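You operate a simulated robot arm through the tools that you are given. There is no shell and no other tool. Be economical: measure what you need, move in short steps, check, and stop when the job is done.

Carry out the task below with a simulated robot arm. There is one attempt and no reset: what you move stays moved.

JOB
Put the green tag on the top of the work table away on the top of the service bench. Switch the lamp switch on. Put the remote on the yellow sign on the top of the work table. Take the blue pipe cap and leave it on the white roll of thread tape on the top of the work table. Put one of the end caps from the top of the fittings bench in the purple crate. Press the button of lamp 1 to switch it on. Take the blue screw cap and leave it on the hose clip on the top of the service bench. Take the white filter and leave it on the top of the grey cabinet. Put two of the orange padlocks from the top of the counter on the blue tray. Put the eye wash bottle on top of the blue box. Take the pot on the top of the counter and put it away on the top of the blue trolley. Take the tape measure and put it on the orange disc. Pull the skid drawer open. Do these in any order. Set down upright: blue pipe cap, white filter, eye wash bottle, tape measure.

It is judged by the outcome, as a careful person would: the job done as asked, and still so three seconds after it is handed in. It fails if anything else is knocked over, pushed out of place, dropped, spilled or broken. A push-on lid holds only when it is set on centred and level and pressed home; a screw cap is set on level and turned clockwise until tight.

ROBOT AND FRAMES
A 6-joint arm with a two-finger gripper on a trunk, on a base that drives. Base frame: it is fixed to the floor where the robot stands at the start and does not move with it; the origin is under the middle of the robot, x ahead of it, y to its left, z up; the surface under the hand at the start is at about z = 0.75. Lengths are in m, angles in degrees, forces in N, time in s.
With the tool pointing down near the work surface it reaches from about 0.3 to 0.74 m from the robot's upright axis, wherever it stands. Its first joint turns from -166.0 to 166.0 degrees. Places, roughly: blue box [-1.25, -4.5, 1]; blue pipe cap (5x5x5 cm) [0.6, -0.7, 0.8]; blue screw cap (4x4x3 cm) [-1.3, -3.9, 0.9]; blue tray (15x19x3 cm) [3.2, -3.2, 0.8]; button of lamp 1 [5.1, 1.9, 0.9]; end cap (7x6x5 cm) [2.5, 1.8, 0.8]; eye wash bottle [-1.25, -4.75, 1]; green tag [0.5, 0, 0.75]; hose clip (5x5x2 cm) [-1.1, -1.1, 0.8]; lamp switch [0.4, -0.3, 0.9]; orange disc (8x8x2 cm) [5.7, -6.4, 0.5]; orange padlock [-1, -3.75, 1]; pot (10x10x9 cm) [-1.3, -4.9, 0.9]; purple crate (20x16x8 cm) [2.5, -0.6, 0.5]; remote [0.25, -0.5, 0.75]; roll of thread tape (6x6x2 cm) [0.7, -0.7, 0.8]; skid drawer [1.9, -6.2, 0.6]; tape measure [5.5, -6.5, 0.5]; top of the blue trolley [0.6, -1.3, 0.6]; top of the grey cabinet [1.6, -6.3, 0.7]; top of the service bench [-1.2, -2.2, 0.8]; white filter (5x5x6 cm) [-1.2, -4, 0.9]; yellow sign [0.75, 0, 0.75]. Payload 1.57 kg.
The TCP is the grasp point between the finger pads, 0.021 m short of the fingertips. In the tool frame z runs along the fingers and y along their closing line. The gripper opens to 0.07 m. The gripper's body begins 0.05 m behind the TCP.
Orientation is that of the tool frame in the base frame, as a unit quaternion [x, y, z, w]. With the fingers straight down and closing along the base's y, the tool's x points along the base's -x, its y along +y and its z along -z.

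CONTROLS
- The arm moves only by the tool arm_command. Its arguments are lists of equal length, an entry for each row: "gripper": the closure, from 0 (fully open) to 1 (shut); "slide": the shift along the tool's x, y, z in units of 150 mm (1.0 is 150 mm), a list of three; "dr": the turn, a rotation vector about the tool's x, y, z in units of 45 degrees (1.0 is 45 degrees), a list of three. In form: {"gripper": [gripper, ...], "slide": [[dx, dy, dz], ...], "dr": [[rx, ry, rz], ...]}. A call has 1 to 8 rows; each row is the pose to reach, as a shift and turn from the pose commanded when the call began, along the tool's axes at that moment. A call with a number of a shift or a turn outside -1 to 1 is refused whole. A row lasts 0.2 s, in which the tool goes at most 0.05 m and 8.6 degrees; a call with a longer step from one row to the next is refused whole, and so is a gripper value outside its range. A pose out of reach is approached as far as the arm can. The call stops where the force on the tool passes 40 N (or 10 N more than at its start, if that is more) or the arm is blocked; 0.2 s more then pass. The fingers move at their own pace and stop on an object; they squeeze with about 21 N. The grip force told is the motor's: it shows also when the fingers shut on nothing. Time passes only in rows, and 0.2 s behind the last, so rows that repeat a pose let the fingers close. The reply holds the time, the measured pose of the TCP, the force on the tool along the base axes, the opening and the grip force, in the units named above and with some noise, with the torque about the TCP (base axes, N m) and any sound that the robot's microphone picked up, and new pictures: "pictures" is both (left out), scene, wrist or none.
- Cameras (640 x 400 px; columns grow to the right, rows downward): "scene" is now at [-0.0028, 0.096, 1.5]; the picture's right is [-0.61, -0.79, 0.00], its down [-0.50, 0.39, -0.78] and it looks along [0.61, -0.47, -0.63] (base axes); focal length 268 px, centre (320, 200). "wrist" rides on the gripper at [0.079, 0.004, -0.081] in the tool frame; the picture's right is [-0.05, 1.00, 0.00], its down [-0.67, -0.04, -0.74] and it looks along [-0.74, -0.04, 0.67] (tool axes); focal length 256 px, centre (320, 200). There is no depth. A picture from a camera that has moved, and an enlarged one, comes with that camera's place and axes in the base frame and with its lens. The place of the scene camera against the robot may be out by one fixed shift of up to 0.018 m in any direction.
- steer(legs): drives the robot by 1 to 6 legs, each [ahead, left, turn to the left] in m, m and degrees, along the robot's own axes; the way and the turn of a leg run together, so that a leg with both is an arc; at most 1.5 m and 180 degrees a leg. The arm and the cameras ride along, it lands a little off, and it stops where it bumps. It gives what a move gives, and a new picture of the scene camera.
- pan_tilt(pan, tilt): turns the head with the scene camera to pan (to the left, within 155 degrees either way) and tilt (down, from -29 to 69), counted from straight ahead of the robot. It gives what a move gives, and a new picture of the scene camera.
- inspect(camera, box): a new picture of the part [left, top, right, bottom] of that camera's present view, enlarged. It takes no simulated time.
- job_done(): hands the job in; it is judged then, once.

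Go step by step. Nothing tells you exact positions but the pictures and the camera data: compare them with the known pose of the tool, close in by small moves and look again before you grip or let go. The budget is 577 turns and 360 pictures, counting those below and the enlarged ones. Unless the task says otherwise, let go and move clear before handing in, and close with one line.

The tools are called by a JSON object that holds its "method" and its "body". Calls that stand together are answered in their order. arm_command: Moves the arm, as the interface text tells. Its arguments: {"type":"object","properties":{"gripper":{"type":"array"},"slide":{"type":"array"},"dr":{"type":"array"},"pictures":{"type":"string","enum":["both","scene","wrist","none"]}},"required":["gripper","slide","dr"]} The other tools are called the same way: steer (legs) drives the base; pan_tilt (pan, tilt) turns the head that bears the scene camera; inspect (camera, box) takes an enlarged picture of a part of a camera's view; job_done () hands the job in.

At the start:

```text
t: 0.0
ee_pos: [0.2857, -0.2836, 1.1381]
ee_rot: [0.0, 1.0, 0.0, -0.001]
ft_force: [-0.2, 0.1, 0.5]
torque: [-0.01, 0.01, -0.01]
gripper_width: 0.0702
grip_force: 0.0
robot x, y, heading: [-0.0003, -0.0013, -0.1]
head pan, tilt: [-37.6, 39.1]
```

scene: 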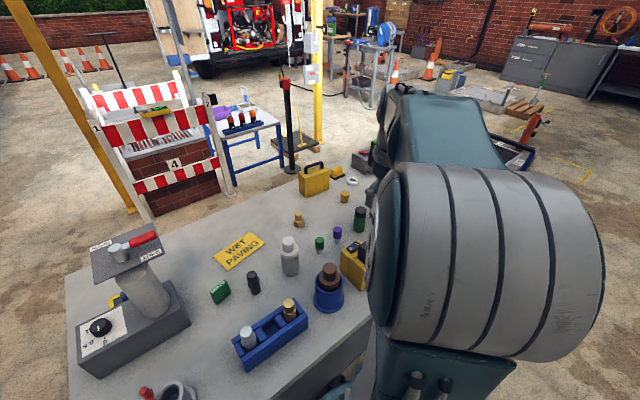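
wrist: 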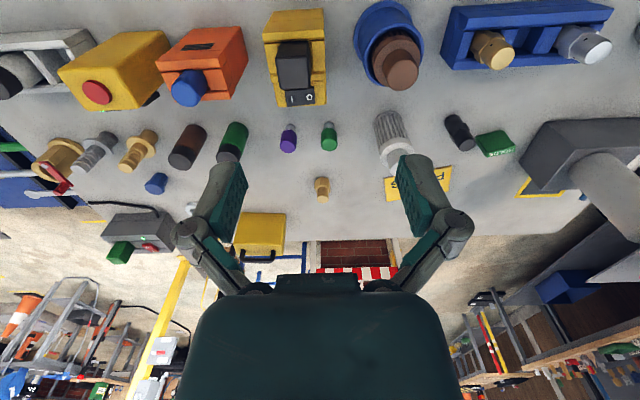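

The table is in view: the yellow lamp switch box, green tag and yellow sign roughly match the listed places. First I'll look more closely at the switch and the rest of the table.

{"method": "inspect", "body": {"camera": "wrist", "box": [220, 0, 420, 125]}}

{"method": "inspect", "body": {"camera": "scene", "box": [200, 140, 400, 340]}}

{"method": "inspect", "body": {"camera": "wrist", "box": [0, 0, 320, 200]}}

```text
3.20 times, centred on (320, 62) of wrist
camera zoom: at [0.206, -0.2785, 1.2192], right [0.05, 1.0, 0.0], down [0.67, -0.04, 0.74], along [0.74, -0.04, -0.67], focal length 819 px, centre (320, 640)
```

zoom: 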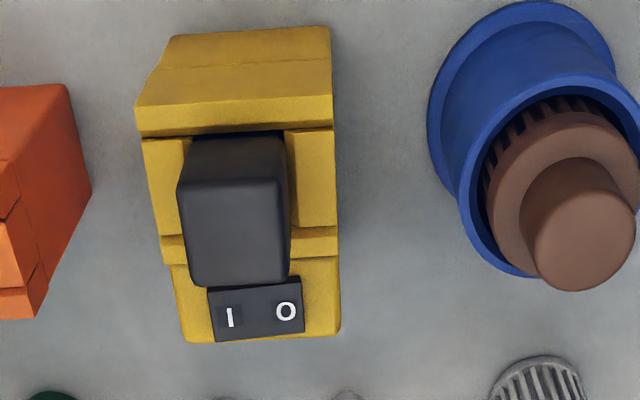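

```text
2.00 times, centred on (300, 240) of scene
camera zoom: at [-0.0028, 0.096, 1.5], right [-0.61, -0.79, 0.0], down [-0.5, 0.39, -0.78], along [0.61, -0.47, -0.63], focal length 537 px, centre (360, 120)
```

zoom: 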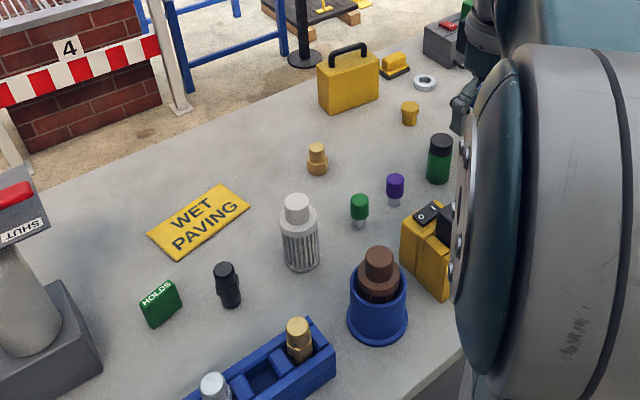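

```text
2.00 times, centred on (160, 100) of wrist
camera zoom: at [0.206, -0.2785, 1.2192], right [0.05, 1.0, 0.0], down [0.67, -0.04, 0.74], along [0.74, -0.04, -0.67], focal length 512 px, centre (640, 400)
```

zoom: 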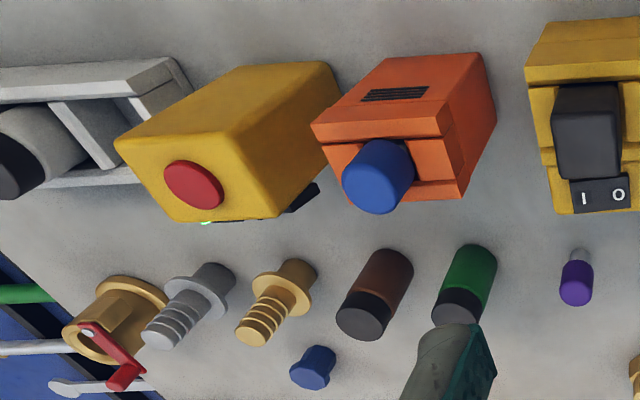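

The switch markings are I on the -y side and O on the +y side, but its state isn't clear. I'll bring the wrist camera closer.

{"method": "arm_command", "body": {"gripper": [1, 1, 1, 1], "slide": [[0.17, -0.08, 0.23], [0.33, -0.17, 0.47], [0.5, -0.25, 0.7], [0.667, -0.333, 0.933]], "dr": [[0, 0, 0], [0, 0, 0], [0, 0, 0], [0, 0, 0]]}}

```text
t: 1.0
ee_pos: [0.186, -0.3337, 0.9991]
ee_rot: [0.0, 1.0, 0.0, 0.0]
ft_force: [0.0, -0.6, -0.2]
torque: [-0.01, -0.03, 0.01]
gripper_width: 0.0
grip_force: 21.0
robot x, y, heading: [0.0004, 0.0008, 0.1]
head pan, tilt: [-37.6, 39.1]
camera scene: at [-0.0031, 0.0949, 1.5], right [-0.61, -0.79, 0.0], down [-0.5, 0.39, -0.78], along [0.61, -0.47, -0.63], focal length 268 px, centre (320, 200)
camera wrist: at [0.1065, -0.3301, 1.081], right [0.05, 1.0, 0.0], down [0.67, -0.04, 0.74], along [0.74, -0.04, -0.67], focal length 256 px, centre (320, 200)
```

scene: 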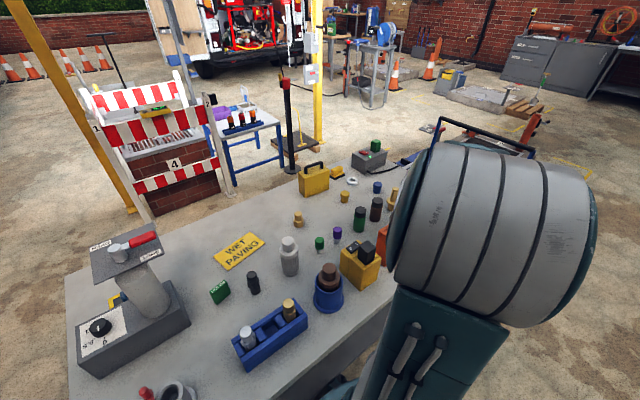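
wrist: 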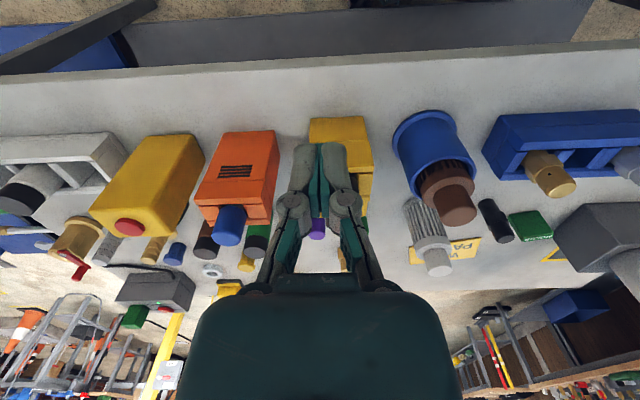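

{"method": "arm_command", "body": {"gripper": [1, 1, 1, 1], "slide": [[0.0, 0.3, -0.1], [0, 0.6, -0.2], [0, 0.9, -0.3], [0, 1.0, -0.5]], "dr": [[0, 0, 0], [0, 0, 0], [0, 0, 0], [0, 0, 0]], "pictures": "none"}}

{"method": "inspect", "body": {"camera": "wrist", "box": [80, 40, 360, 215]}}

{"method": "pan_tilt", "body": {"pan": -50, "tilt": 55}}

```text
t: 2.0
ee_pos: [0.1855, -0.1861, 1.0682]
ee_rot: [0.004, 1.0, 0.009, -0.009]
ft_force: [0.3, -0.4, 0.0]
torque: [0.0, -0.01, 0.0]
gripper_width: 0.0
grip_force: 20.9
robot x, y, heading: [-0.0015, -0.0018, 0.0]
head pan, tilt: [-37.6, 39.1]
```

```text
2.29 times, centred on (220, 128) of wrist
camera zoom: at [0.1082, -0.1812, 1.1508], right [0.06, 1.0, 0.02], down [0.68, -0.05, 0.73], along [0.73, -0.03, -0.68], focal length 585 px, centre (549, 366)
```

zoom: 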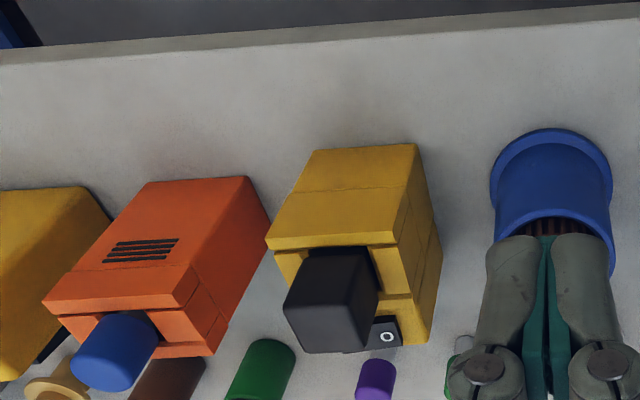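

```text
t: 2.8
ee_pos: [0.1876, -0.1852, 1.0674]
ee_rot: [0.002, 1.0, 0.008, -0.008]
ft_force: [-0.4, -0.3, 0.8]
torque: [0.0, -0.08, 0.0]
gripper_width: 0.0
grip_force: 21.6
robot x, y, heading: [-0.0004, 0.001, 0.1]
head pan, tilt: [-50.0, 55.0]
camera scene: at [-0.0247, 0.0939, 1.478], right [-0.77, -0.64, 0.0], down [-0.53, 0.63, -0.57], along [0.37, -0.44, -0.82], focal length 268 px, centre (320, 200)
```

scene: 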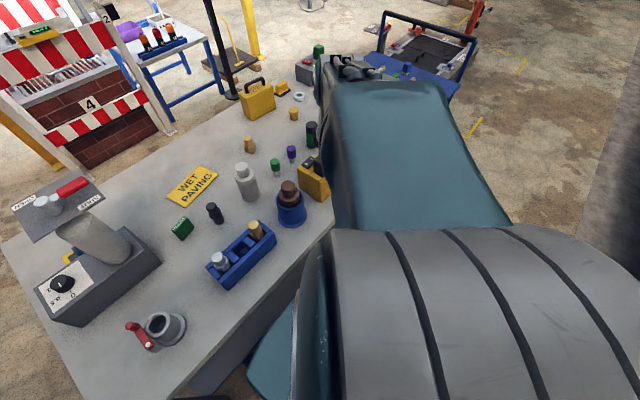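

{"method": "arm_command", "body": {"gripper": [1, 1, 1, 1, 1, 1], "slide": [[0.1, -0.25, -0.1], [0.2, -0.5, -0.2], [0.3, -0.75, -0.3], [0.4, -1.0, -0.4], [0.4, -1.0, -0.6], [0.4, -1.0, -0.8]], "dr": [[0, 0, 0], [0, 0, 0], [0, 0, 0], [0, 0, 0], [0, 0, 0], [0, 0, 0]], "pictures": "wrist"}}

```text
t: 4.2
ee_pos: [0.1241, -0.3312, 1.1906]
ee_rot: [-0.001, 1.0, 0.001, 0.0]
ft_force: [0.3, -1.1, -0.3]
torque: [0.02, 0.06, 0.0]
gripper_width: 0.0003
grip_force: 20.8
robot x, y, heading: [0.0012, 0.0012, 0.0]
head pan, tilt: [-50.0, 55.0]
camera wrist: at [0.044, -0.3268, 1.2727], right [0.05, 1.0, 0.0], down [0.67, -0.04, 0.74], along [0.74, -0.04, -0.67], focal length 256 px, centre (320, 200)
```

wrist: 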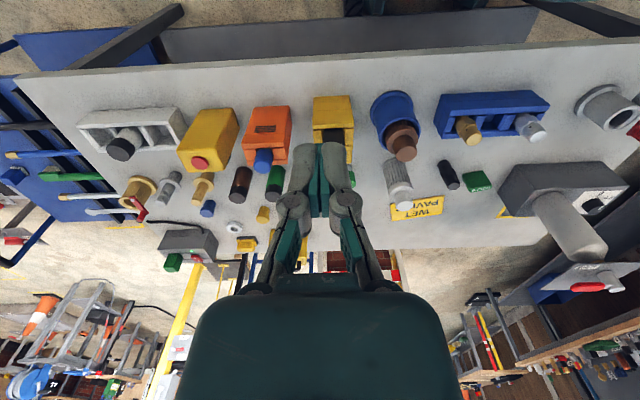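

{"method": "inspect", "body": {"camera": "wrist", "box": [60, 80, 360, 270]}}

```text
2.11 times, centred on (210, 175) of wrist
camera zoom: at [0.044, -0.3268, 1.2727], right [0.05, 1.0, 0.0], down [0.67, -0.04, 0.74], along [0.74, -0.04, -0.67], focal length 539 px, centre (552, 253)
```

zoom: 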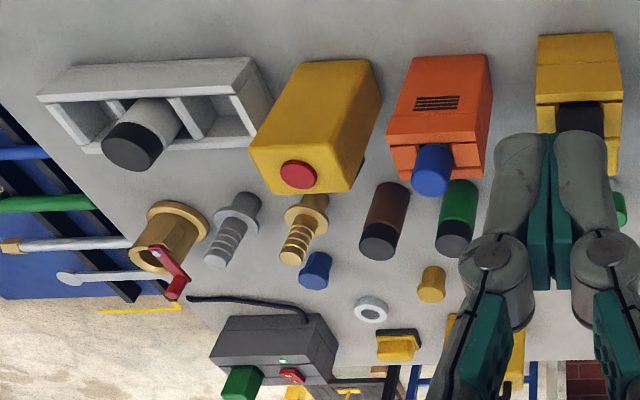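

{"method": "steer", "body": {"legs": [[0, -0.5, 0]]}}

{"method": "pan_tilt", "body": {"pan": 15, "tilt": 50}}

```text
t: 7.2
ee_pos: [0.121, -0.8464, 1.1903]
ee_rot: [0.003, 1.0, -0.001, 0.0]
ft_force: [-0.6, 0.3, 0.1]
torque: [-0.03, 0.01, 0.01]
gripper_width: 0.0001
grip_force: 21.0
robot x, y, heading: [-0.0017, -0.512, -0.4]
head pan, tilt: [-50.0, 55.0]
camera scene: at [-0.0256, -0.4193, 1.4778], right [-0.77, -0.64, 0.0], down [-0.52, 0.63, -0.57], along [0.37, -0.44, -0.82], focal length 268 px, centre (320, 200)
```

scene: 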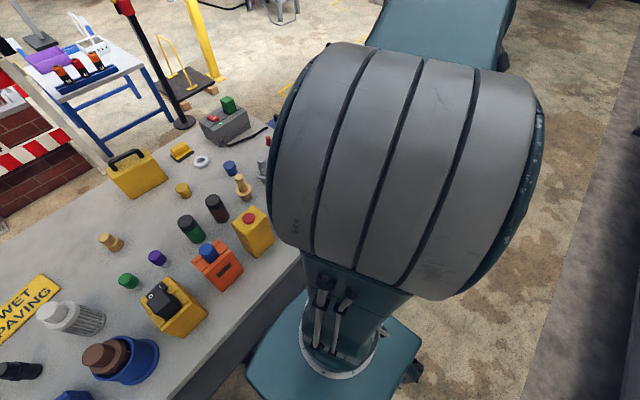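

```text
t: 8.6
ee_pos: [0.1194, -0.8483, 1.1898]
ee_rot: [0.003, 1.0, 0.0, 0.0]
ft_force: [-1.1, -0.4, -0.3]
torque: [-0.01, 0.0, 0.01]
gripper_width: 0.0
grip_force: 21.8
robot x, y, heading: [-0.0022, -0.5176, -0.0]
head pan, tilt: [15.0, 50.0]
camera scene: at [0.0028, -0.3472, 1.4845], right [0.25, -0.97, 0.0], down [-0.74, -0.19, -0.64], along [0.62, 0.16, -0.77], focal length 268 px, centre (320, 200)
```

scene: 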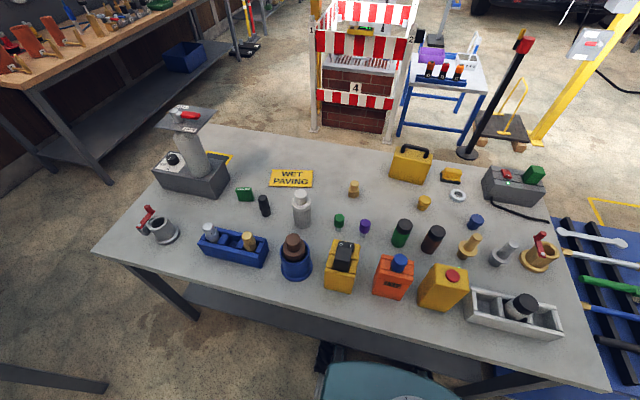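

Now the whole table is visible. I'll zoom in on the boxes.

{"method": "inspect", "body": {"camera": "scene", "box": [260, 200, 500, 320]}}

{"method": "inspect", "body": {"camera": "scene", "box": [320, 130, 580, 290]}}

```text
2.67 times, centred on (380, 260) of scene
camera zoom: at [0.0028, -0.3472, 1.4845], right [0.25, -0.97, 0.0], down [-0.74, -0.19, -0.64], along [0.62, 0.16, -0.77], focal length 716 px, centre (160, 40)
```

zoom: 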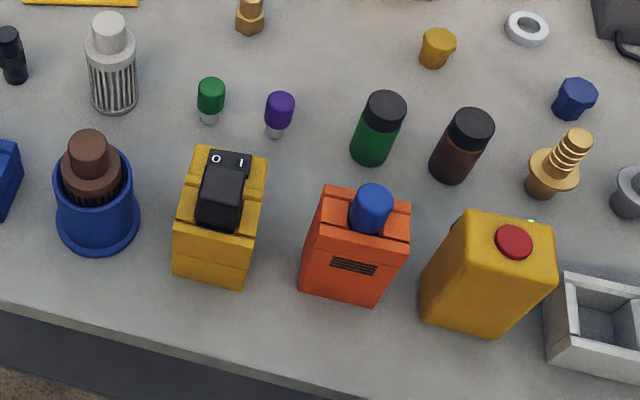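

```text
2.46 times, centred on (450, 210) of scene
camera zoom: at [0.0028, -0.3472, 1.4845], right [0.25, -0.97, 0.0], down [-0.74, -0.19, -0.64], along [0.62, 0.16, -0.77], focal length 660 px, centre (0, 175)
```

zoom: 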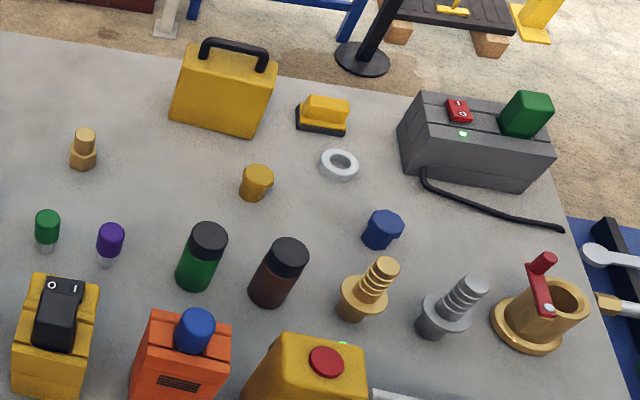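

{"method": "inspect", "body": {"camera": "scene", "box": [310, 230, 370, 300]}}

{"method": "arm_command", "body": {"gripper": [0, 0, 0, 0, 0, 0], "slide": [[-0.1, 0.2, 0.0], [-0.2, 0.4, 0.0], [-0.3, 0.6, 0.0], [-0.5, 0.8, 0.0], [-0.7, 0.9, 0.0], [-0.9, 1.0, 0.0]], "dr": [[0, 0, 0], [0, 0, 0], [0, 0, 0], [0, 0, 0], [0, 0, 0], [0, 0, 0]], "pictures": "none"}}

```text
5.71 times, centred on (340, 265) of scene
camera zoom: at [0.0028, -0.3472, 1.4845], right [0.25, -0.97, 0.0], down [-0.74, -0.19, -0.64], along [0.62, 0.16, -0.77], focal length 1533 px, centre (206, -171)
```

zoom: 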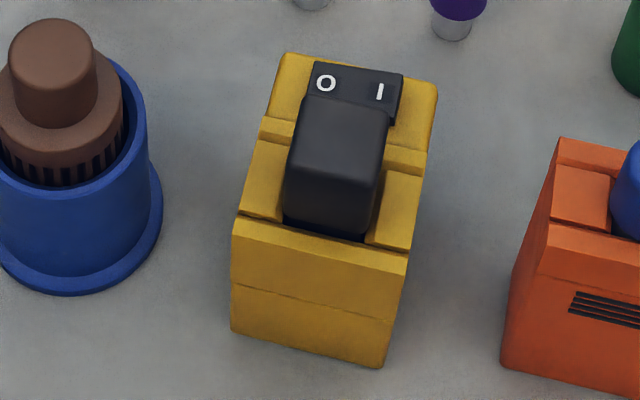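

```text
t: 9.9
ee_pos: [0.2612, -0.7, 1.1907]
ee_rot: [0.002, 1.0, -0.001, -0.001]
ft_force: [-1.4, -0.1, -0.8]
torque: [-0.04, -0.01, -0.02]
gripper_width: 0.0696
grip_force: 0.1
robot x, y, heading: [-0.0032, -0.516, -0.4]
head pan, tilt: [15.0, 50.0]
```

{"method": "arm_command", "body": {"gripper": [0], "slide": [[0, 0, 0]], "dr": [[0, 0, 0]], "pictures": "wrist"}}

```text
t: 10.3
ee_pos: [0.2606, -0.7002, 1.191]
ee_rot: [0.003, 1.0, 0.0, 0.001]
ft_force: [0.1, -0.4, -0.1]
torque: [0.0, -0.01, 0.0]
gripper_width: 0.0699
grip_force: 0.0
robot x, y, heading: [0.001, -0.5105, -0.2]
head pan, tilt: [15.0, 50.0]
camera wrist: at [0.1809, -0.6948, 1.273], right [0.06, 1.0, 0.0], down [0.67, -0.04, 0.74], along [0.74, -0.04, -0.67], focal length 256 px, centre (320, 200)
```

wrist: 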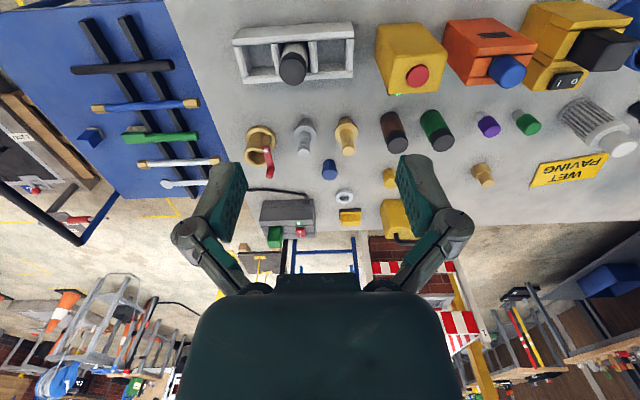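

{"method": "arm_command", "body": {"gripper": [0, 0, 0, 0, 0, 0, 0], "slide": [[-0.2, 0.1, 0.05], [-0.4, 0.2, 0.1], [-0.6, 0.3, 0.15], [-0.8, 0.4, 0.2], [-1, 0.5, 0.25], [-1, 0.55, 0.25], [-1, 0.6, 0.25]], "dr": [[0, 0.15, 0], [0, 0.3, 0], [0, 0.45, 0], [0, 0.6, 0], [0, 0.75, 0], [0, 0.9, 0], [0, 1, 0]], "pictures": "wrist"}}

```text
t: 11.9
ee_pos: [0.3905, -0.6104, 1.1184]
ee_rot: [0.003, 0.924, 0.001, -0.382]
ft_force: [-0.3, 0.1, 0.5]
torque: [0.01, 0.0, 0.0]
gripper_width: 0.0698
grip_force: 0.0
out of reach, approached as far as the arm can: row 6, 7
robot x, y, heading: [-0.0002, -0.516, -0.2]
head pan, tilt: [15.0, 50.0]
camera wrist: at [0.392, -0.6056, 1.2326], right [0.04, 1.0, -0.04], down [1.0, -0.04, 0.06], along [0.06, -0.04, -1.0], focal length 256 px, centre (320, 200)
```

wrist: 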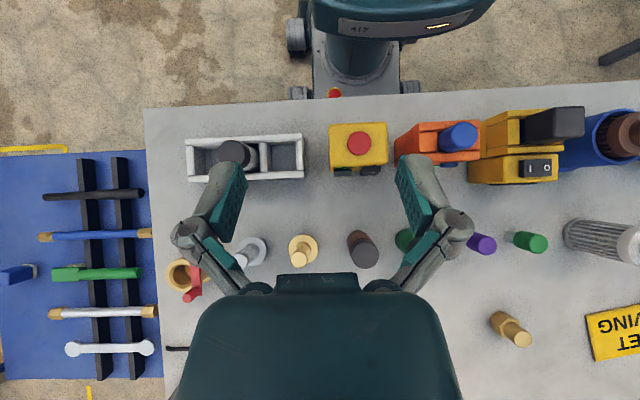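

{"method": "inspect", "body": {"camera": "wrist", "box": [300, 90, 460, 190]}}

{"method": "inspect", "body": {"camera": "wrist", "box": [440, 90, 640, 200]}}

```text
4.00 times, centred on (380, 140) of wrist
camera zoom: at [0.392, -0.6056, 1.2326], right [0.04, 1.0, -0.04], down [1.0, -0.04, 0.06], along [0.06, -0.04, -1.0], focal length 1024 px, centre (80, 440)
```

zoom: 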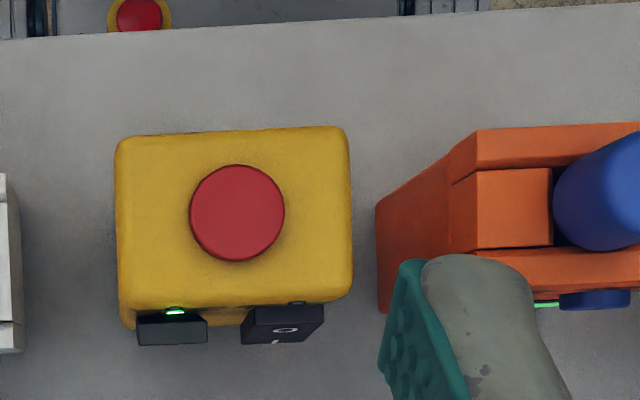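

```text
3.20 times, centred on (540, 145) of wrist
camera zoom: at [0.392, -0.6056, 1.2326], right [0.04, 1.0, -0.04], down [1.0, -0.04, 0.06], along [0.06, -0.04, -1.0], focal length 819 px, centre (-384, 376)
```

zoom: 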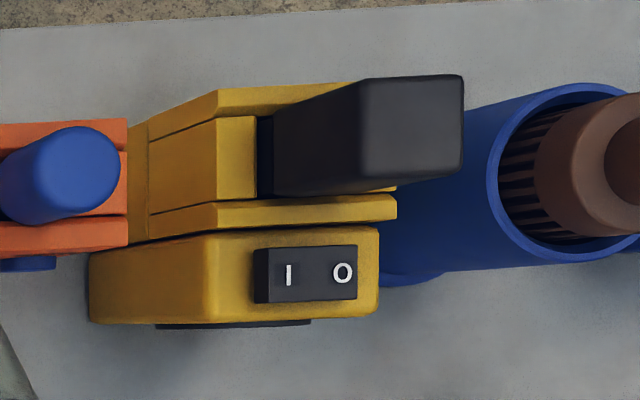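

{"method": "arm_command", "body": {"gripper": [0, 0, 0, 0, 0, 0], "slide": [[-0.2, 0.1, -0.15], [-0.4, 0.2, -0.3], [-0.6, 0.3, -0.45], [-0.7, 0.4, -0.6], [-0.8, 0.5, -0.75], [-0.9, 0.6, -0.9]], "dr": [[0, 0, 0], [0, 0, 0], [0, 0.1, 0], [0, 0.2, 0], [0, 0.3, 0], [0, 0.4, 0]], "pictures": "wrist"}}

```text
t: 13.3
ee_pos: [0.432, -0.5247, 0.9799]
ee_rot: [0.002, 0.858, 0.001, -0.514]
ft_force: [1.0, -0.4, 0.0]
torque: [-0.03, -0.01, -0.01]
gripper_width: 0.0699
grip_force: 0.1
out of reach, approached as far as the arm can: row 1, 2, 3, 4, 5, 6
robot x, y, heading: [-0.0015, -0.5153, -0.3]
head pan, tilt: [15.0, 50.0]
camera wrist: at [0.4651, -0.5197, 1.0893], right [0.03, 1.0, -0.05], down [0.97, -0.04, -0.23], along [-0.24, -0.04, -0.97], focal length 256 px, centre (320, 200)
```

wrist: 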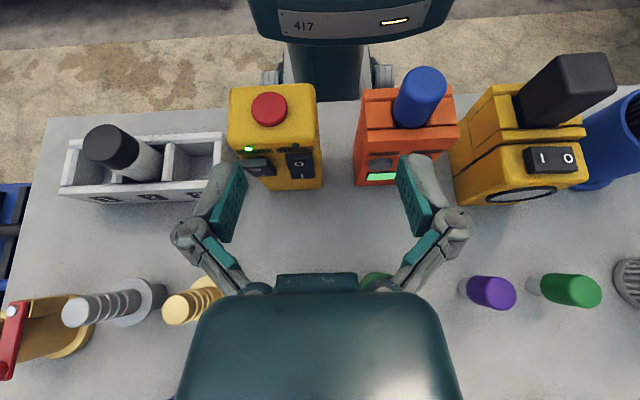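

{"method": "inspect", "body": {"camera": "wrist", "box": [210, 50, 640, 220]}}

```text
1.49 times, centred on (425, 135) of wrist
camera zoom: at [0.4651, -0.5197, 1.0893], right [0.03, 1.0, -0.05], down [0.97, -0.04, -0.23], along [-0.24, -0.04, -0.97], focal length 381 px, centre (164, 297)
```

zoom: 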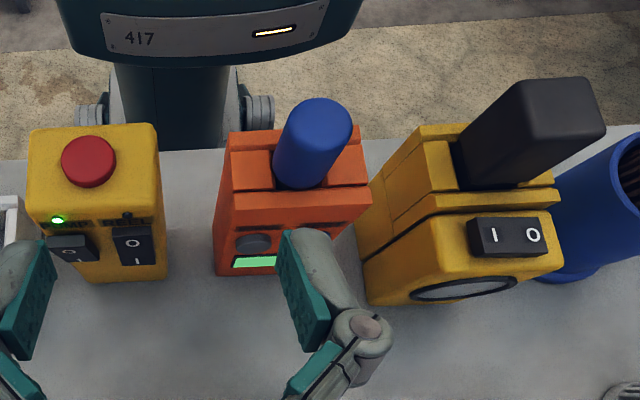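

{"method": "arm_command", "body": {"gripper": [0, 0, 0], "slide": [[0, -0.2, 0], [0, -0.4, 0], [0, -0.6, 0]], "dr": [[0, 0, 0], [0, 0, 0], [0, 0, 0]], "pictures": "none"}}

{"method": "inspect", "body": {"camera": "wrist", "box": [300, 40, 640, 220]}}

```text
t: 14.2
ee_pos: [0.4261, -0.6132, 0.9733]
ee_rot: [0.002, 0.854, 0.001, -0.521]
ft_force: [-0.3, -0.6, 0.0]
torque: [0.01, 0.02, -0.02]
gripper_width: 0.0702
grip_force: 0.1
out of reach, approached as far as the arm can: row 1, 2, 3
robot x, y, heading: [-0.0004, -0.516, -0.2]
head pan, tilt: [15.0, 50.0]
```

```text
1.88 times, centred on (470, 130) of wrist
camera zoom: at [0.462, -0.6095, 1.0823], right [0.03, 1.0, -0.05], down [0.97, -0.04, -0.25], along [-0.25, -0.04, -0.97], focal length 482 px, centre (38, 332)
```

zoom: 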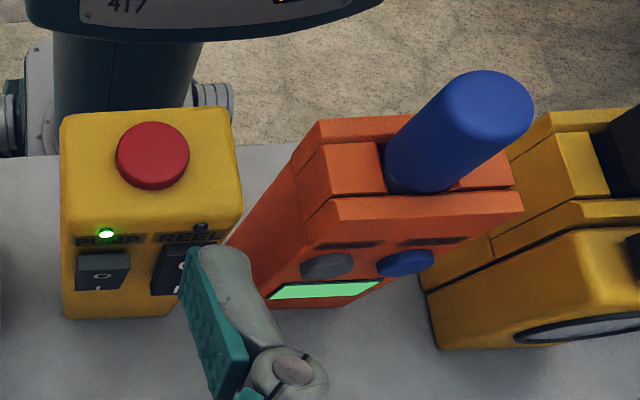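

{"method": "inspect", "body": {"camera": "wrist", "box": [430, 150, 550, 215]}}

{"method": "arm_command", "body": {"gripper": [0, 0, 0], "slide": [[0, 0.3, 0], [0, 0.6, 0], [0, 0.85, 0]], "dr": [[0, 0, 0], [0, 0, 0], [0, 0, 0]], "pictures": "none"}}

{"method": "inspect", "body": {"camera": "wrist", "box": [150, 60, 350, 220]}}

```text
5.33 times, centred on (490, 182) of wrist
camera zoom: at [0.462, -0.6095, 1.0823], right [0.03, 1.0, -0.05], down [0.97, -0.04, -0.25], along [-0.25, -0.04, -0.97], focal length 1365 px, centre (-587, 293)
```

zoom: 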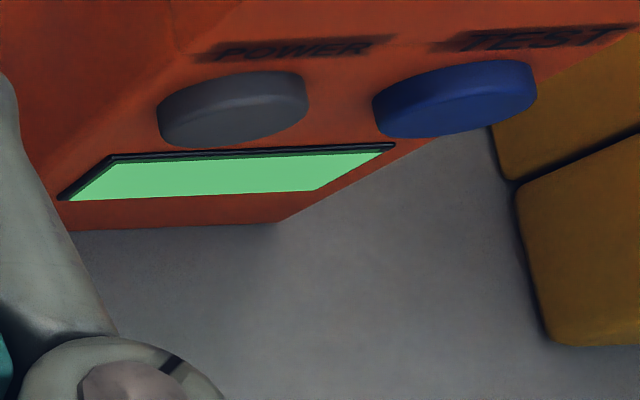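

```text
t: 14.9
ee_pos: [0.4256, -0.4827, 0.9751]
ee_rot: [0.002, 0.852, 0.001, -0.523]
ft_force: [-1.0, 0.1, -0.3]
torque: [0.01, 0.01, -0.01]
gripper_width: 0.0701
grip_force: 0.1
robot x, y, heading: [0.0001, -0.5124, -0.3]
head pan, tilt: [15.0, 50.0]
```

```text
2.50 times, centred on (250, 140) of wrist
camera zoom: at [0.4624, -0.478, 1.0825], right [0.03, 1.0, -0.05], down [0.97, -0.04, -0.26], along [-0.26, -0.04, -0.97], focal length 640 px, centre (495, 350)
```

zoom: 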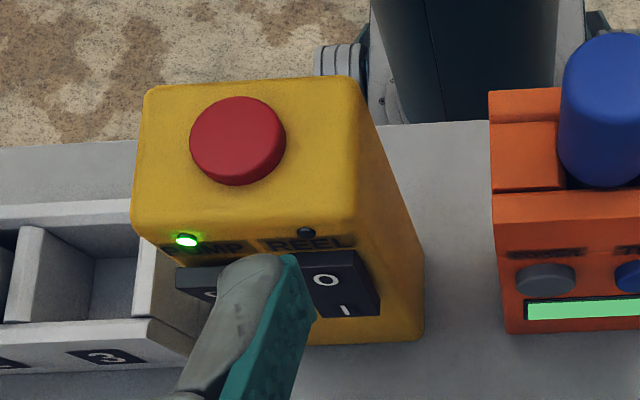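

The yellow PUMP/REEL box is the remote: it has an E-stop on top and is about 7 cm wide in y and 5.6 cm deep in x. The lamp is the box with the I/O rocker near [0.38, -0.305, 0.85]. I'll bring the tool back upright above the rocker.

{"method": "arm_command", "body": {"gripper": [1, 1, 1, 1, 1, 1], "slide": [[0.1, 0.2, -0.05], [0.2, 0.4, -0.1], [0.3, 0.6, -0.15], [0.4, 0.8, -0.2], [0.5, 0.9, -0.25], [0.6, 1.0, -0.3]], "dr": [[0, -0.167, 0], [0, -0.333, 0], [0, -0.5, 0], [0, -0.667, 0], [0, -0.833, 0], [0, -1, 0]], "pictures": "none"}}

{"method": "arm_command", "body": {"gripper": [1, 1, 1, 1], "slide": [[0.0, 0.0, 0], [0.0, 0.0, 0], [0, 0, 0], [0, 0, 0]], "dr": [[0, -0.1, 0], [0, -0.2, 0], [0, -0.3, 0], [0, -0.4, 0]], "pictures": "wrist"}}

```text
t: 16.4
ee_pos: [0.428, -0.3328, 1.0723]
ee_rot: [0.003, 0.988, 0.0, -0.157]
ft_force: [-0.1, -0.1, -0.1]
torque: [0.01, 0.02, -0.01]
gripper_width: 0.0
grip_force: 21.1
robot x, y, heading: [-0.0043, -0.514, -0.4]
head pan, tilt: [15.0, 50.0]
```

```text
t: 17.4
ee_pos: [0.426, -0.3324, 1.0734]
ee_rot: [0.003, 1.0, 0.0, 0.0]
ft_force: [-0.2, 0.2, -0.3]
torque: [0.01, -0.03, -0.01]
gripper_width: 0.0001
grip_force: 21.1
robot x, y, heading: [-0.0007, -0.5125, -0.3]
head pan, tilt: [15.0, 50.0]
camera wrist: at [0.3485, -0.327, 1.1554], right [0.06, 1.0, 0.0], down [0.67, -0.04, 0.75], along [0.74, -0.04, -0.67], focal length 256 px, centre (320, 200)
```

wrist: 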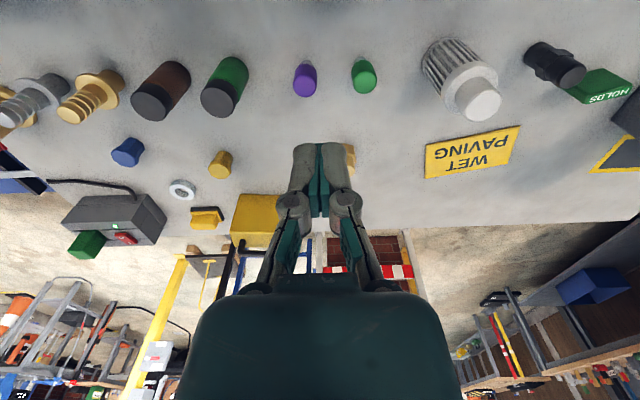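

{"method": "arm_command", "body": {"gripper": [1, 1, 1, 1], "slide": [[0.07, 0.02, 0.25], [0.13, 0.04, 0.5], [0.2, 0.06, 0.75], [0.267, 0.067, 1.0]], "dr": [[0, 0, 0], [0, 0, 0], [0, 0, 0], [0, 0, 0]], "pictures": "wrist"}}

{"method": "pan_tilt", "body": {"pan": 8, "tilt": 55}}

```text
t: 18.4
ee_pos: [0.3876, -0.3222, 0.9247]
ee_rot: [0.004, 1.0, 0.0, 0.0]
ft_force: [0.1, -0.2, 0.0]
torque: [0.02, -0.04, 0.0]
gripper_width: 0.0
grip_force: 20.9
robot x, y, heading: [0.0024, -0.5147, -0.2]
head pan, tilt: [15.0, 50.0]
camera wrist: at [0.3079, -0.3158, 1.0058], right [0.06, 1.0, 0.0], down [0.67, -0.04, 0.74], along [0.74, -0.04, -0.67], focal length 256 px, centre (320, 200)
```

wrist: 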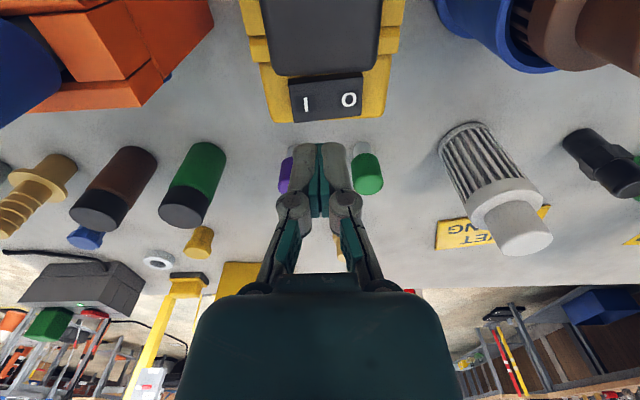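

```text
t: 19.0
ee_pos: [0.387, -0.32, 0.9244]
ee_rot: [0.003, 1.0, 0.0, -0.002]
ft_force: [0.5, -1.1, 0.0]
torque: [-0.01, -0.02, -0.02]
gripper_width: 0.0
grip_force: 21.2
robot x, y, heading: [-0.0014, -0.5144, -0.5]
head pan, tilt: [8.0, 55.0]
camera scene: at [0.0008, -0.3546, 1.4778], right [0.13, -0.99, 0.0], down [-0.81, -0.11, -0.57], along [0.57, 0.08, -0.82], focal length 268 px, centre (320, 200)
```

scene: 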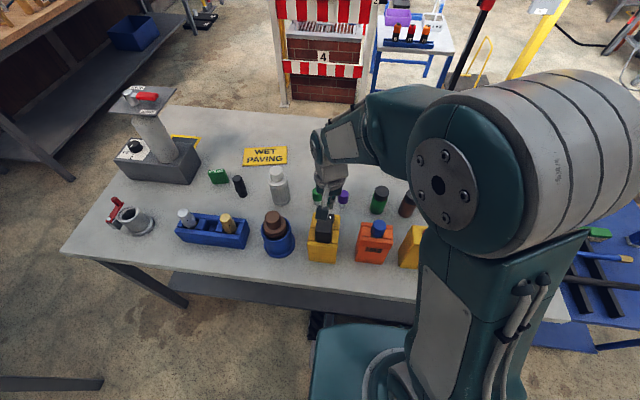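

{"method": "arm_command", "body": {"gripper": [1, 1, 1, 1], "slide": [[0.01, -0.04, 0.1], [0.01, -0.07, 0.2], [0.01, -0.07, 0.3], [0.01, -0.07, 0.35]], "dr": [[0, 0, 0], [0, 0, 0], [0, 0, 0], [0, 0, 0]], "pictures": "wrist"}}

{"method": "inspect", "body": {"camera": "wrist", "box": [240, 0, 400, 200]}}

```text
t: 19.9
ee_pos: [0.3862, -0.3322, 0.8813]
ee_rot: [0.003, 1.0, 0.001, 0.003]
ft_force: [-5.0, -1.7, 16.9]
torque: [0.04, 0.15, 0.04]
gripper_width: 0.0
grip_force: 21.2
robot x, y, heading: [-0.0042, -0.5133, -0.3]
head pan, tilt: [8.0, 55.0]
stopped in row 4: the force on the tool passed its limit at 54 N (the readings are from after the stop); the commanded pose is now the measured one
camera wrist: at [0.3063, -0.3277, 0.9631], right [0.06, 1.0, 0.0], down [0.66, -0.04, 0.75], along [0.75, -0.04, -0.66], focal length 256 px, centre (320, 200)
```

wrist: 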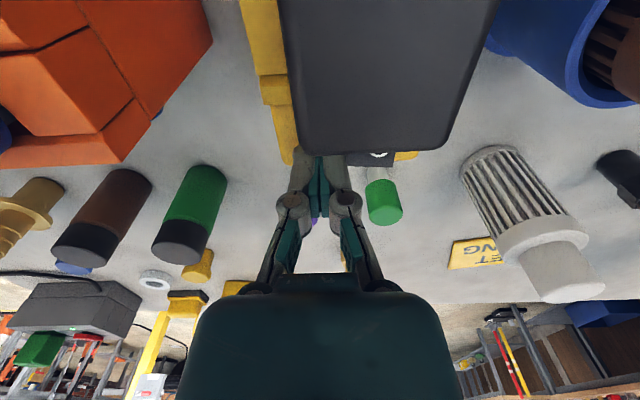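

```text
2.00 times, centred on (320, 100) of wrist
camera zoom: at [0.3063, -0.3277, 0.9631], right [0.06, 1.0, 0.0], down [0.66, -0.04, 0.75], along [0.75, -0.04, -0.66], focal length 512 px, centre (320, 400)
```

zoom: 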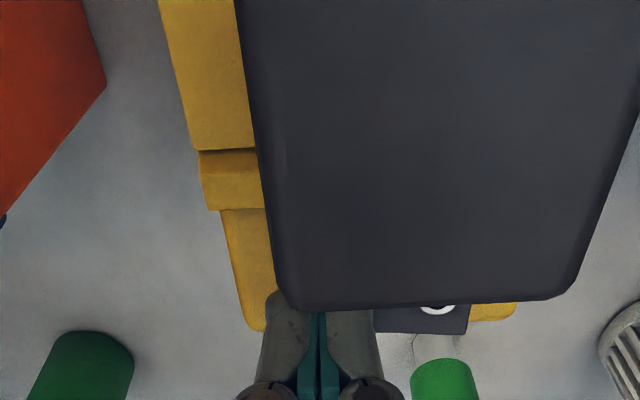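

{"method": "arm_command", "body": {"gripper": [1, 1, 1], "slide": [[0, 0, -0.2], [0, 0, -0.4], [0, 0, -0.6]], "dr": [[0, 0, 0], [0, 0, 0], [0, 0, 0]], "pictures": "none"}}

{"method": "inspect", "body": {"camera": "wrist", "box": [220, 0, 420, 125]}}

{"method": "inspect", "body": {"camera": "scene", "box": [290, 170, 370, 270]}}

```text
t: 20.8
ee_pos: [0.3863, -0.3307, 0.9685]
ee_rot: [0.003, 1.0, 0.0, 0.002]
ft_force: [0.1, 0.5, 0.4]
torque: [-0.01, 0.02, 0.02]
gripper_width: 0.0
grip_force: 20.9
robot x, y, heading: [0.0025, -0.5191, -0.4]
head pan, tilt: [8.0, 55.0]
```

```text
3.20 times, centred on (320, 62) of wrist
camera zoom: at [0.3064, -0.3265, 1.0508], right [0.06, 1.0, 0.0], down [0.66, -0.04, 0.75], along [0.75, -0.04, -0.67], focal length 819 px, centre (320, 640)
```

zoom: 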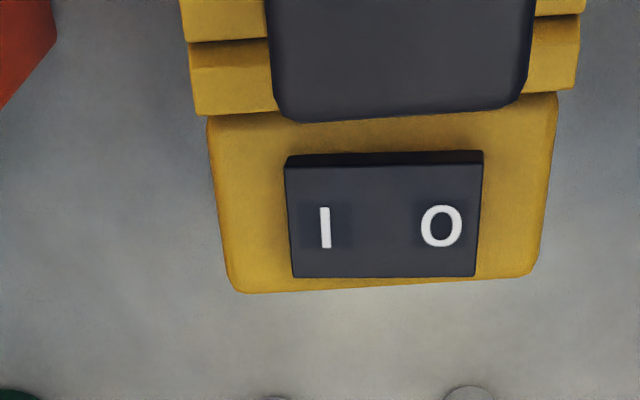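

```text
4.00 times, centred on (330, 220) of scene
camera zoom: at [0.0013, -0.3553, 1.4778], right [0.13, -0.99, 0.0], down [-0.81, -0.11, -0.57], along [0.57, 0.08, -0.82], focal length 1073 px, centre (280, 120)
```

zoom: 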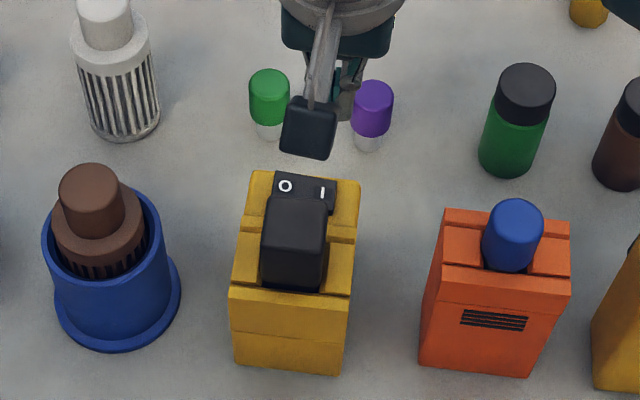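

{"method": "arm_command", "body": {"gripper": [0, 0, 0, 0, 0, 0], "slide": [[0, -0.1, -0.1], [-0.05, -0.2, -0.2], [-0.1, -0.4, -0.3], [-0.15, -0.5, -0.4], [-0.2, -0.6, -0.5], [-0.25, -0.6, -0.6]], "dr": [[0, 0.16, 0], [0, 0.32, 0], [0, 0.5, 0], [0, 0.667, 0], [0, 0.833, 0], [0, 1, 0]], "pictures": "none"}}

{"method": "arm_command", "body": {"gripper": [0, 0, 0], "slide": [[0, 0, 0], [0, 0, 0], [0, 0, 0]], "dr": [[0, 0.13, 0], [0, 0.26, 0], [0, 0.4, 0]], "pictures": "wrist"}}

```text
t: 22.1
ee_pos: [0.422, -0.4229, 1.0602]
ee_rot: [0.003, 0.924, 0.003, -0.382]
ft_force: [-0.9, 0.5, -0.4]
torque: [-0.02, -0.04, 0.02]
gripper_width: 0.0699
grip_force: 0.1
robot x, y, heading: [-0.0027, -0.5162, -0.3]
head pan, tilt: [8.0, 55.0]
```

```text
t: 22.9
ee_pos: [0.388, -0.4237, 1.0165]
ee_rot: [0.002, 0.854, 0.003, -0.52]
ft_force: [0.1, 0.8, 0.2]
torque: [0.0, 0.0, -0.02]
gripper_width: 0.0699
grip_force: 0.0
out of reach, approached as far as the arm can: row 2, 3
robot x, y, heading: [-0.0018, -0.5184, -0.3]
head pan, tilt: [8.0, 55.0]
camera wrist: at [0.4231, -0.4197, 1.1245], right [0.03, 1.0, -0.04], down [0.97, -0.04, -0.25], along [-0.25, -0.03, -0.97], focal length 256 px, centre (320, 200)
```

wrist: 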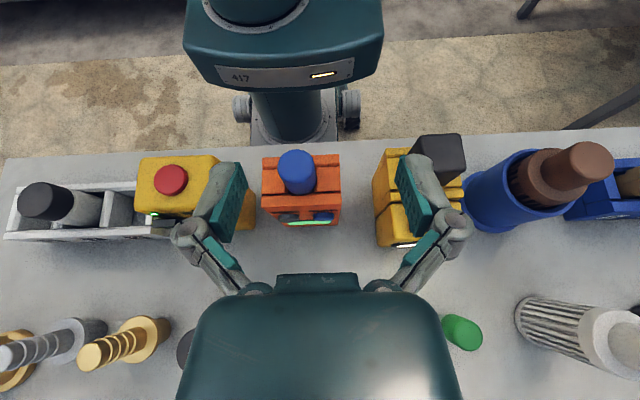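

{"method": "inspect", "body": {"camera": "wrist", "box": [360, 200, 460, 260]}}

```text
6.40 times, centred on (410, 230) of wrist
camera zoom: at [0.4231, -0.4197, 1.1245], right [0.03, 1.0, -0.04], down [0.97, -0.04, -0.25], along [-0.25, -0.03, -0.97], focal length 1638 px, centre (-256, 8)
```

zoom: 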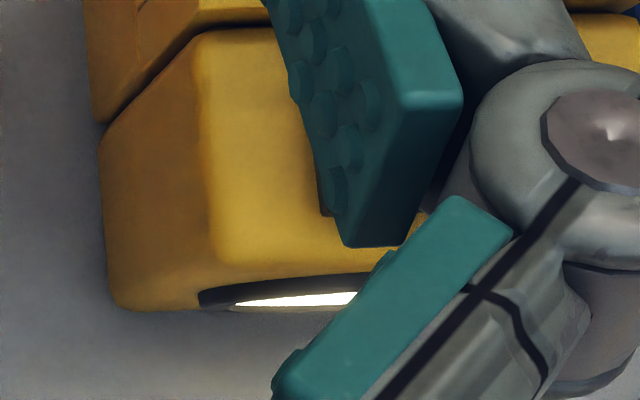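

The lamp lens is lit, so the lamp is on. Next is the blue pipe cap: I'll right the tool and drive a little to the right.

{"method": "arm_command", "body": {"gripper": [0, 0, 0, 0, 0, 0], "slide": [[0.1, 0, -0.05], [0.2, 0, -0.1], [0.3, 0, -0.15], [0.4, 0, -0.2], [0.5, 0, -0.25], [0.6, 0, -0.3]], "dr": [[0, -0.167, 0], [0, -0.333, 0], [0, -0.5, 0], [0, -0.667, 0], [0, -0.833, 0], [0, -1, 0]], "pictures": "none"}}

{"method": "arm_command", "body": {"gripper": [0, 0, 0, 0], "slide": [[0.0, 0.0, 0], [0.0, 0.0, 0], [0, 0, 0], [0, 0, 0]], "dr": [[0, -0.1, 0], [0, -0.2, 0], [0, -0.3, 0], [0, -0.4, 0]], "pictures": "none"}}

{"method": "steer", "body": {"legs": [[0, -0.2, 0]]}}

```text
t: 24.4
ee_pos: [0.3851, -0.425, 1.1175]
ee_rot: [0.003, 0.988, 0.001, -0.154]
ft_force: [0.3, -0.1, 0.3]
torque: [0.01, 0.02, 0.03]
gripper_width: 0.0702
grip_force: 0.1
robot x, y, heading: [-0.0031, -0.5184, -0.3]
head pan, tilt: [8.0, 55.0]
```

```text
t: 25.4
ee_pos: [0.3867, -0.4239, 1.1188]
ee_rot: [0.003, 1.0, 0.001, 0.002]
ft_force: [1.0, -0.4, 0.0]
torque: [0.02, 0.0, -0.02]
gripper_width: 0.0697
grip_force: 0.2
robot x, y, heading: [0.0007, -0.5138, -0.5]
head pan, tilt: [8.0, 55.0]
```

```text
t: 26.9
ee_pos: [0.3313, -0.5597, 1.118]
ee_rot: [0.024, 1.0, -0.002, 0.005]
ft_force: [0.1, 2.5, 0.5]
torque: [-0.16, 0.03, -0.02]
gripper_width: 0.0703
grip_force: 0.1
robot x, y, heading: [-0.0548, -0.6423, -3.0]
head pan, tilt: [8.0, 55.0]
stopped in leg 1: the robot was blocked; the commanded pose is now the measured one
camera scene: at [-0.048, -0.4462, 1.4724], right [0.08, -1.0, 0.03], down [-0.82, -0.09, -0.57], along [0.57, 0.02, -0.82], focal length 268 px, centre (320, 200)
```

scene: 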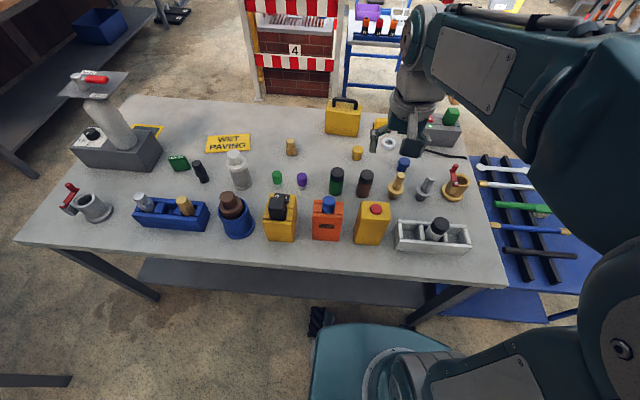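

The base bumped something, perhaps the table leg. I'll back off a little and look again.

{"method": "steer", "body": {"legs": [[0, 0.04, 2]]}}

```text
t: 27.8
ee_pos: [0.3276, -0.5698, 1.1227]
ee_rot: [0.01, 1.0, 0.017, 0.005]
ft_force: [0.1, -1.5, 0.6]
torque: [0.06, -0.02, 0.02]
gripper_width: 0.0702
grip_force: 0.1
robot x, y, heading: [-0.0602, -0.6244, -1.3]
head pan, tilt: [8.0, 55.0]
camera scene: at [-0.0555, -0.4701, 1.4786], right [0.12, -0.99, 0.0], down [-0.81, -0.09, -0.57], along [0.57, 0.07, -0.82], focal length 268 px, centre (320, 200)
```

scene: 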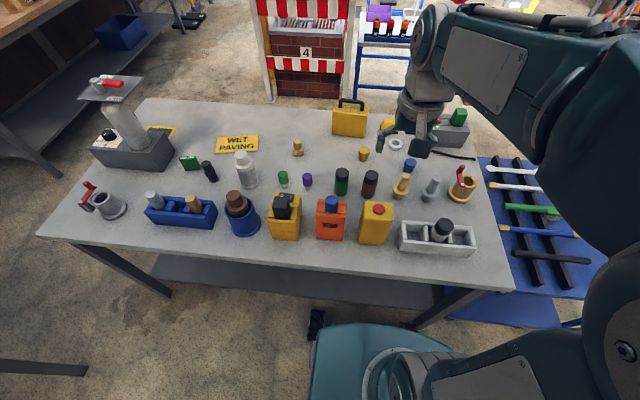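

{"method": "steer", "body": {"legs": [[0, 0.05, 1.3], [0.055, 0, 0]]}}

{"method": "arm_command", "body": {"gripper": [0, 0, 0, 0, 0, 0], "slide": [[-0.2, -0.1, 0.1], [-0.4, -0.2, 0.2], [-0.6, -0.3, 0.3], [-0.8, -0.4, 0.4], [-0.9, -0.5, 0.5], [-1, -0.6, 0.6]], "dr": [[0, 0, 0], [0, 0, 0], [0, 0, 0], [0, 0, 0], [0, 0, 0], [0, 0, 0]], "pictures": "wrist"}}

```text
t: 29.3
ee_pos: [0.3835, -0.5093, 1.1223]
ee_rot: [-0.001, 1.0, 0.017, 0.006]
ft_force: [0.1, -0.8, 0.9]
torque: [0.04, -0.01, 0.02]
gripper_width: 0.07
grip_force: 0.1
robot x, y, heading: [-0.0028, -0.5722, 0.4]
head pan, tilt: [8.0, 55.0]
camera scene: at [-0.0026, -0.4033, 1.4768], right [0.14, -0.99, 0.01], down [-0.81, -0.12, -0.57], along [0.57, 0.08, -0.82], focal length 268 px, centre (320, 200)
```

scene: 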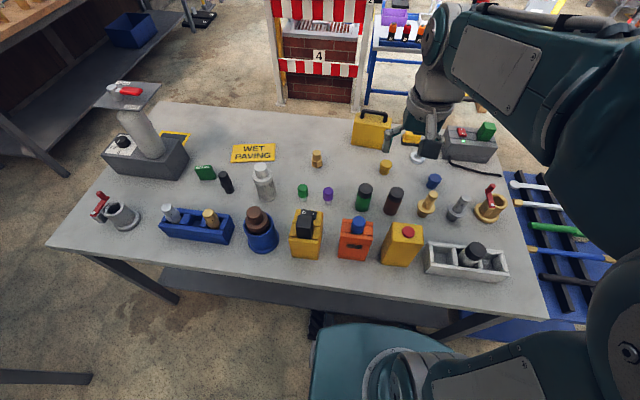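

```text
t: 30.7
ee_pos: [0.5341, -0.5964, 1.0323]
ee_rot: [-0.002, 1.0, 0.019, 0.005]
ft_force: [-0.5, 0.2, 0.2]
torque: [-0.01, -0.03, 0.01]
gripper_width: 0.0701
grip_force: 0.1
robot x, y, heading: [-0.0034, -0.5697, 0.3]
head pan, tilt: [8.0, 55.0]
camera wrist: at [0.4532, -0.5966, 1.1131], right [0.05, 1.0, 0.04], down [0.66, -0.06, 0.75], along [0.75, -0.01, -0.66], focal length 256 px, centre (320, 200)
```

wrist: 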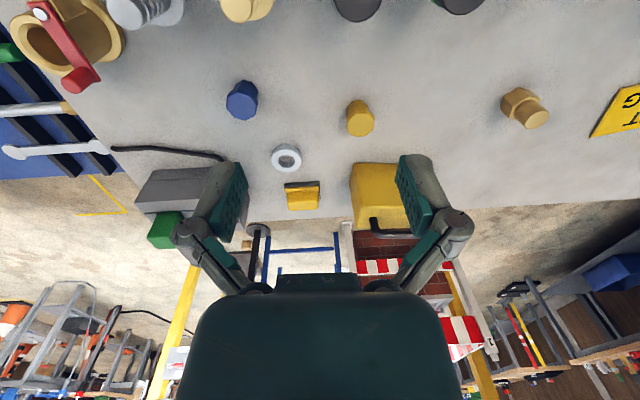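

Cap is at about [0.618, -0.697] and the tape roll at about [0.731, -0.655], which is right at the edge of reach. I'll straighten the tool and test the reach above the tape first.

{"method": "arm_command", "body": {"gripper": [0, 0, 0, 0, 0, 0], "slide": [[-0.2, -0.05, 0.1], [-0.4, -0.1, 0.2], [-0.6, -0.2, 0.3], [-0.8, -0.3, 0.4], [-1, -0.35, 0.5], [-1, -0.4, 0.7]], "dr": [[0.048, 0.013, 0], [0.048, 0.013, 0], [0.048, 0.013, 0], [0.048, 0.013, 0], [0.048, 0.013, 0], [0.048, 0.013, 0]], "pictures": "none"}}

{"method": "arm_command", "body": {"gripper": [0, 0, 0], "slide": [[-0.15, 0, 0.1], [-0.3, 0, 0.2], [-0.3, 0, 0.4]], "dr": [[0, 0, 0], [0, 0, 0], [0, 0, 0]], "pictures": "wrist"}}

```text
t: 32.1
ee_pos: [0.6847, -0.6563, 0.9276]
ee_rot: [-0.002, 1.0, 0.001, 0.001]
ft_force: [-0.9, 0.2, 0.3]
torque: [0.0, 0.02, 0.01]
gripper_width: 0.0702
grip_force: 0.0
robot x, y, heading: [-0.0012, -0.5738, 0.5]
head pan, tilt: [8.0, 55.0]
```

```text
t: 32.9
ee_pos: [0.7334, -0.6599, 0.8685]
ee_rot: [-0.001, 1.0, 0.001, 0.001]
ft_force: [-0.3, 0.2, 0.1]
torque: [0.03, -0.03, 0.0]
gripper_width: 0.0699
grip_force: 0.0
robot x, y, heading: [-0.0017, -0.5724, 0.4]
head pan, tilt: [8.0, 55.0]
camera wrist: at [0.6532, -0.6562, 0.951], right [0.05, 1.0, 0.0], down [0.67, -0.04, 0.75], along [0.74, -0.04, -0.67], focal length 256 px, centre (320, 200)
```

wrist: 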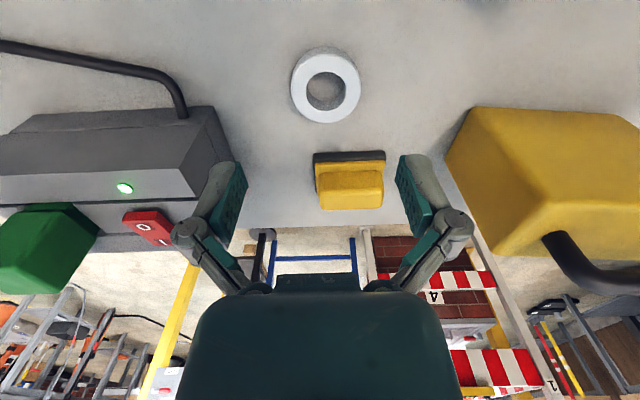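

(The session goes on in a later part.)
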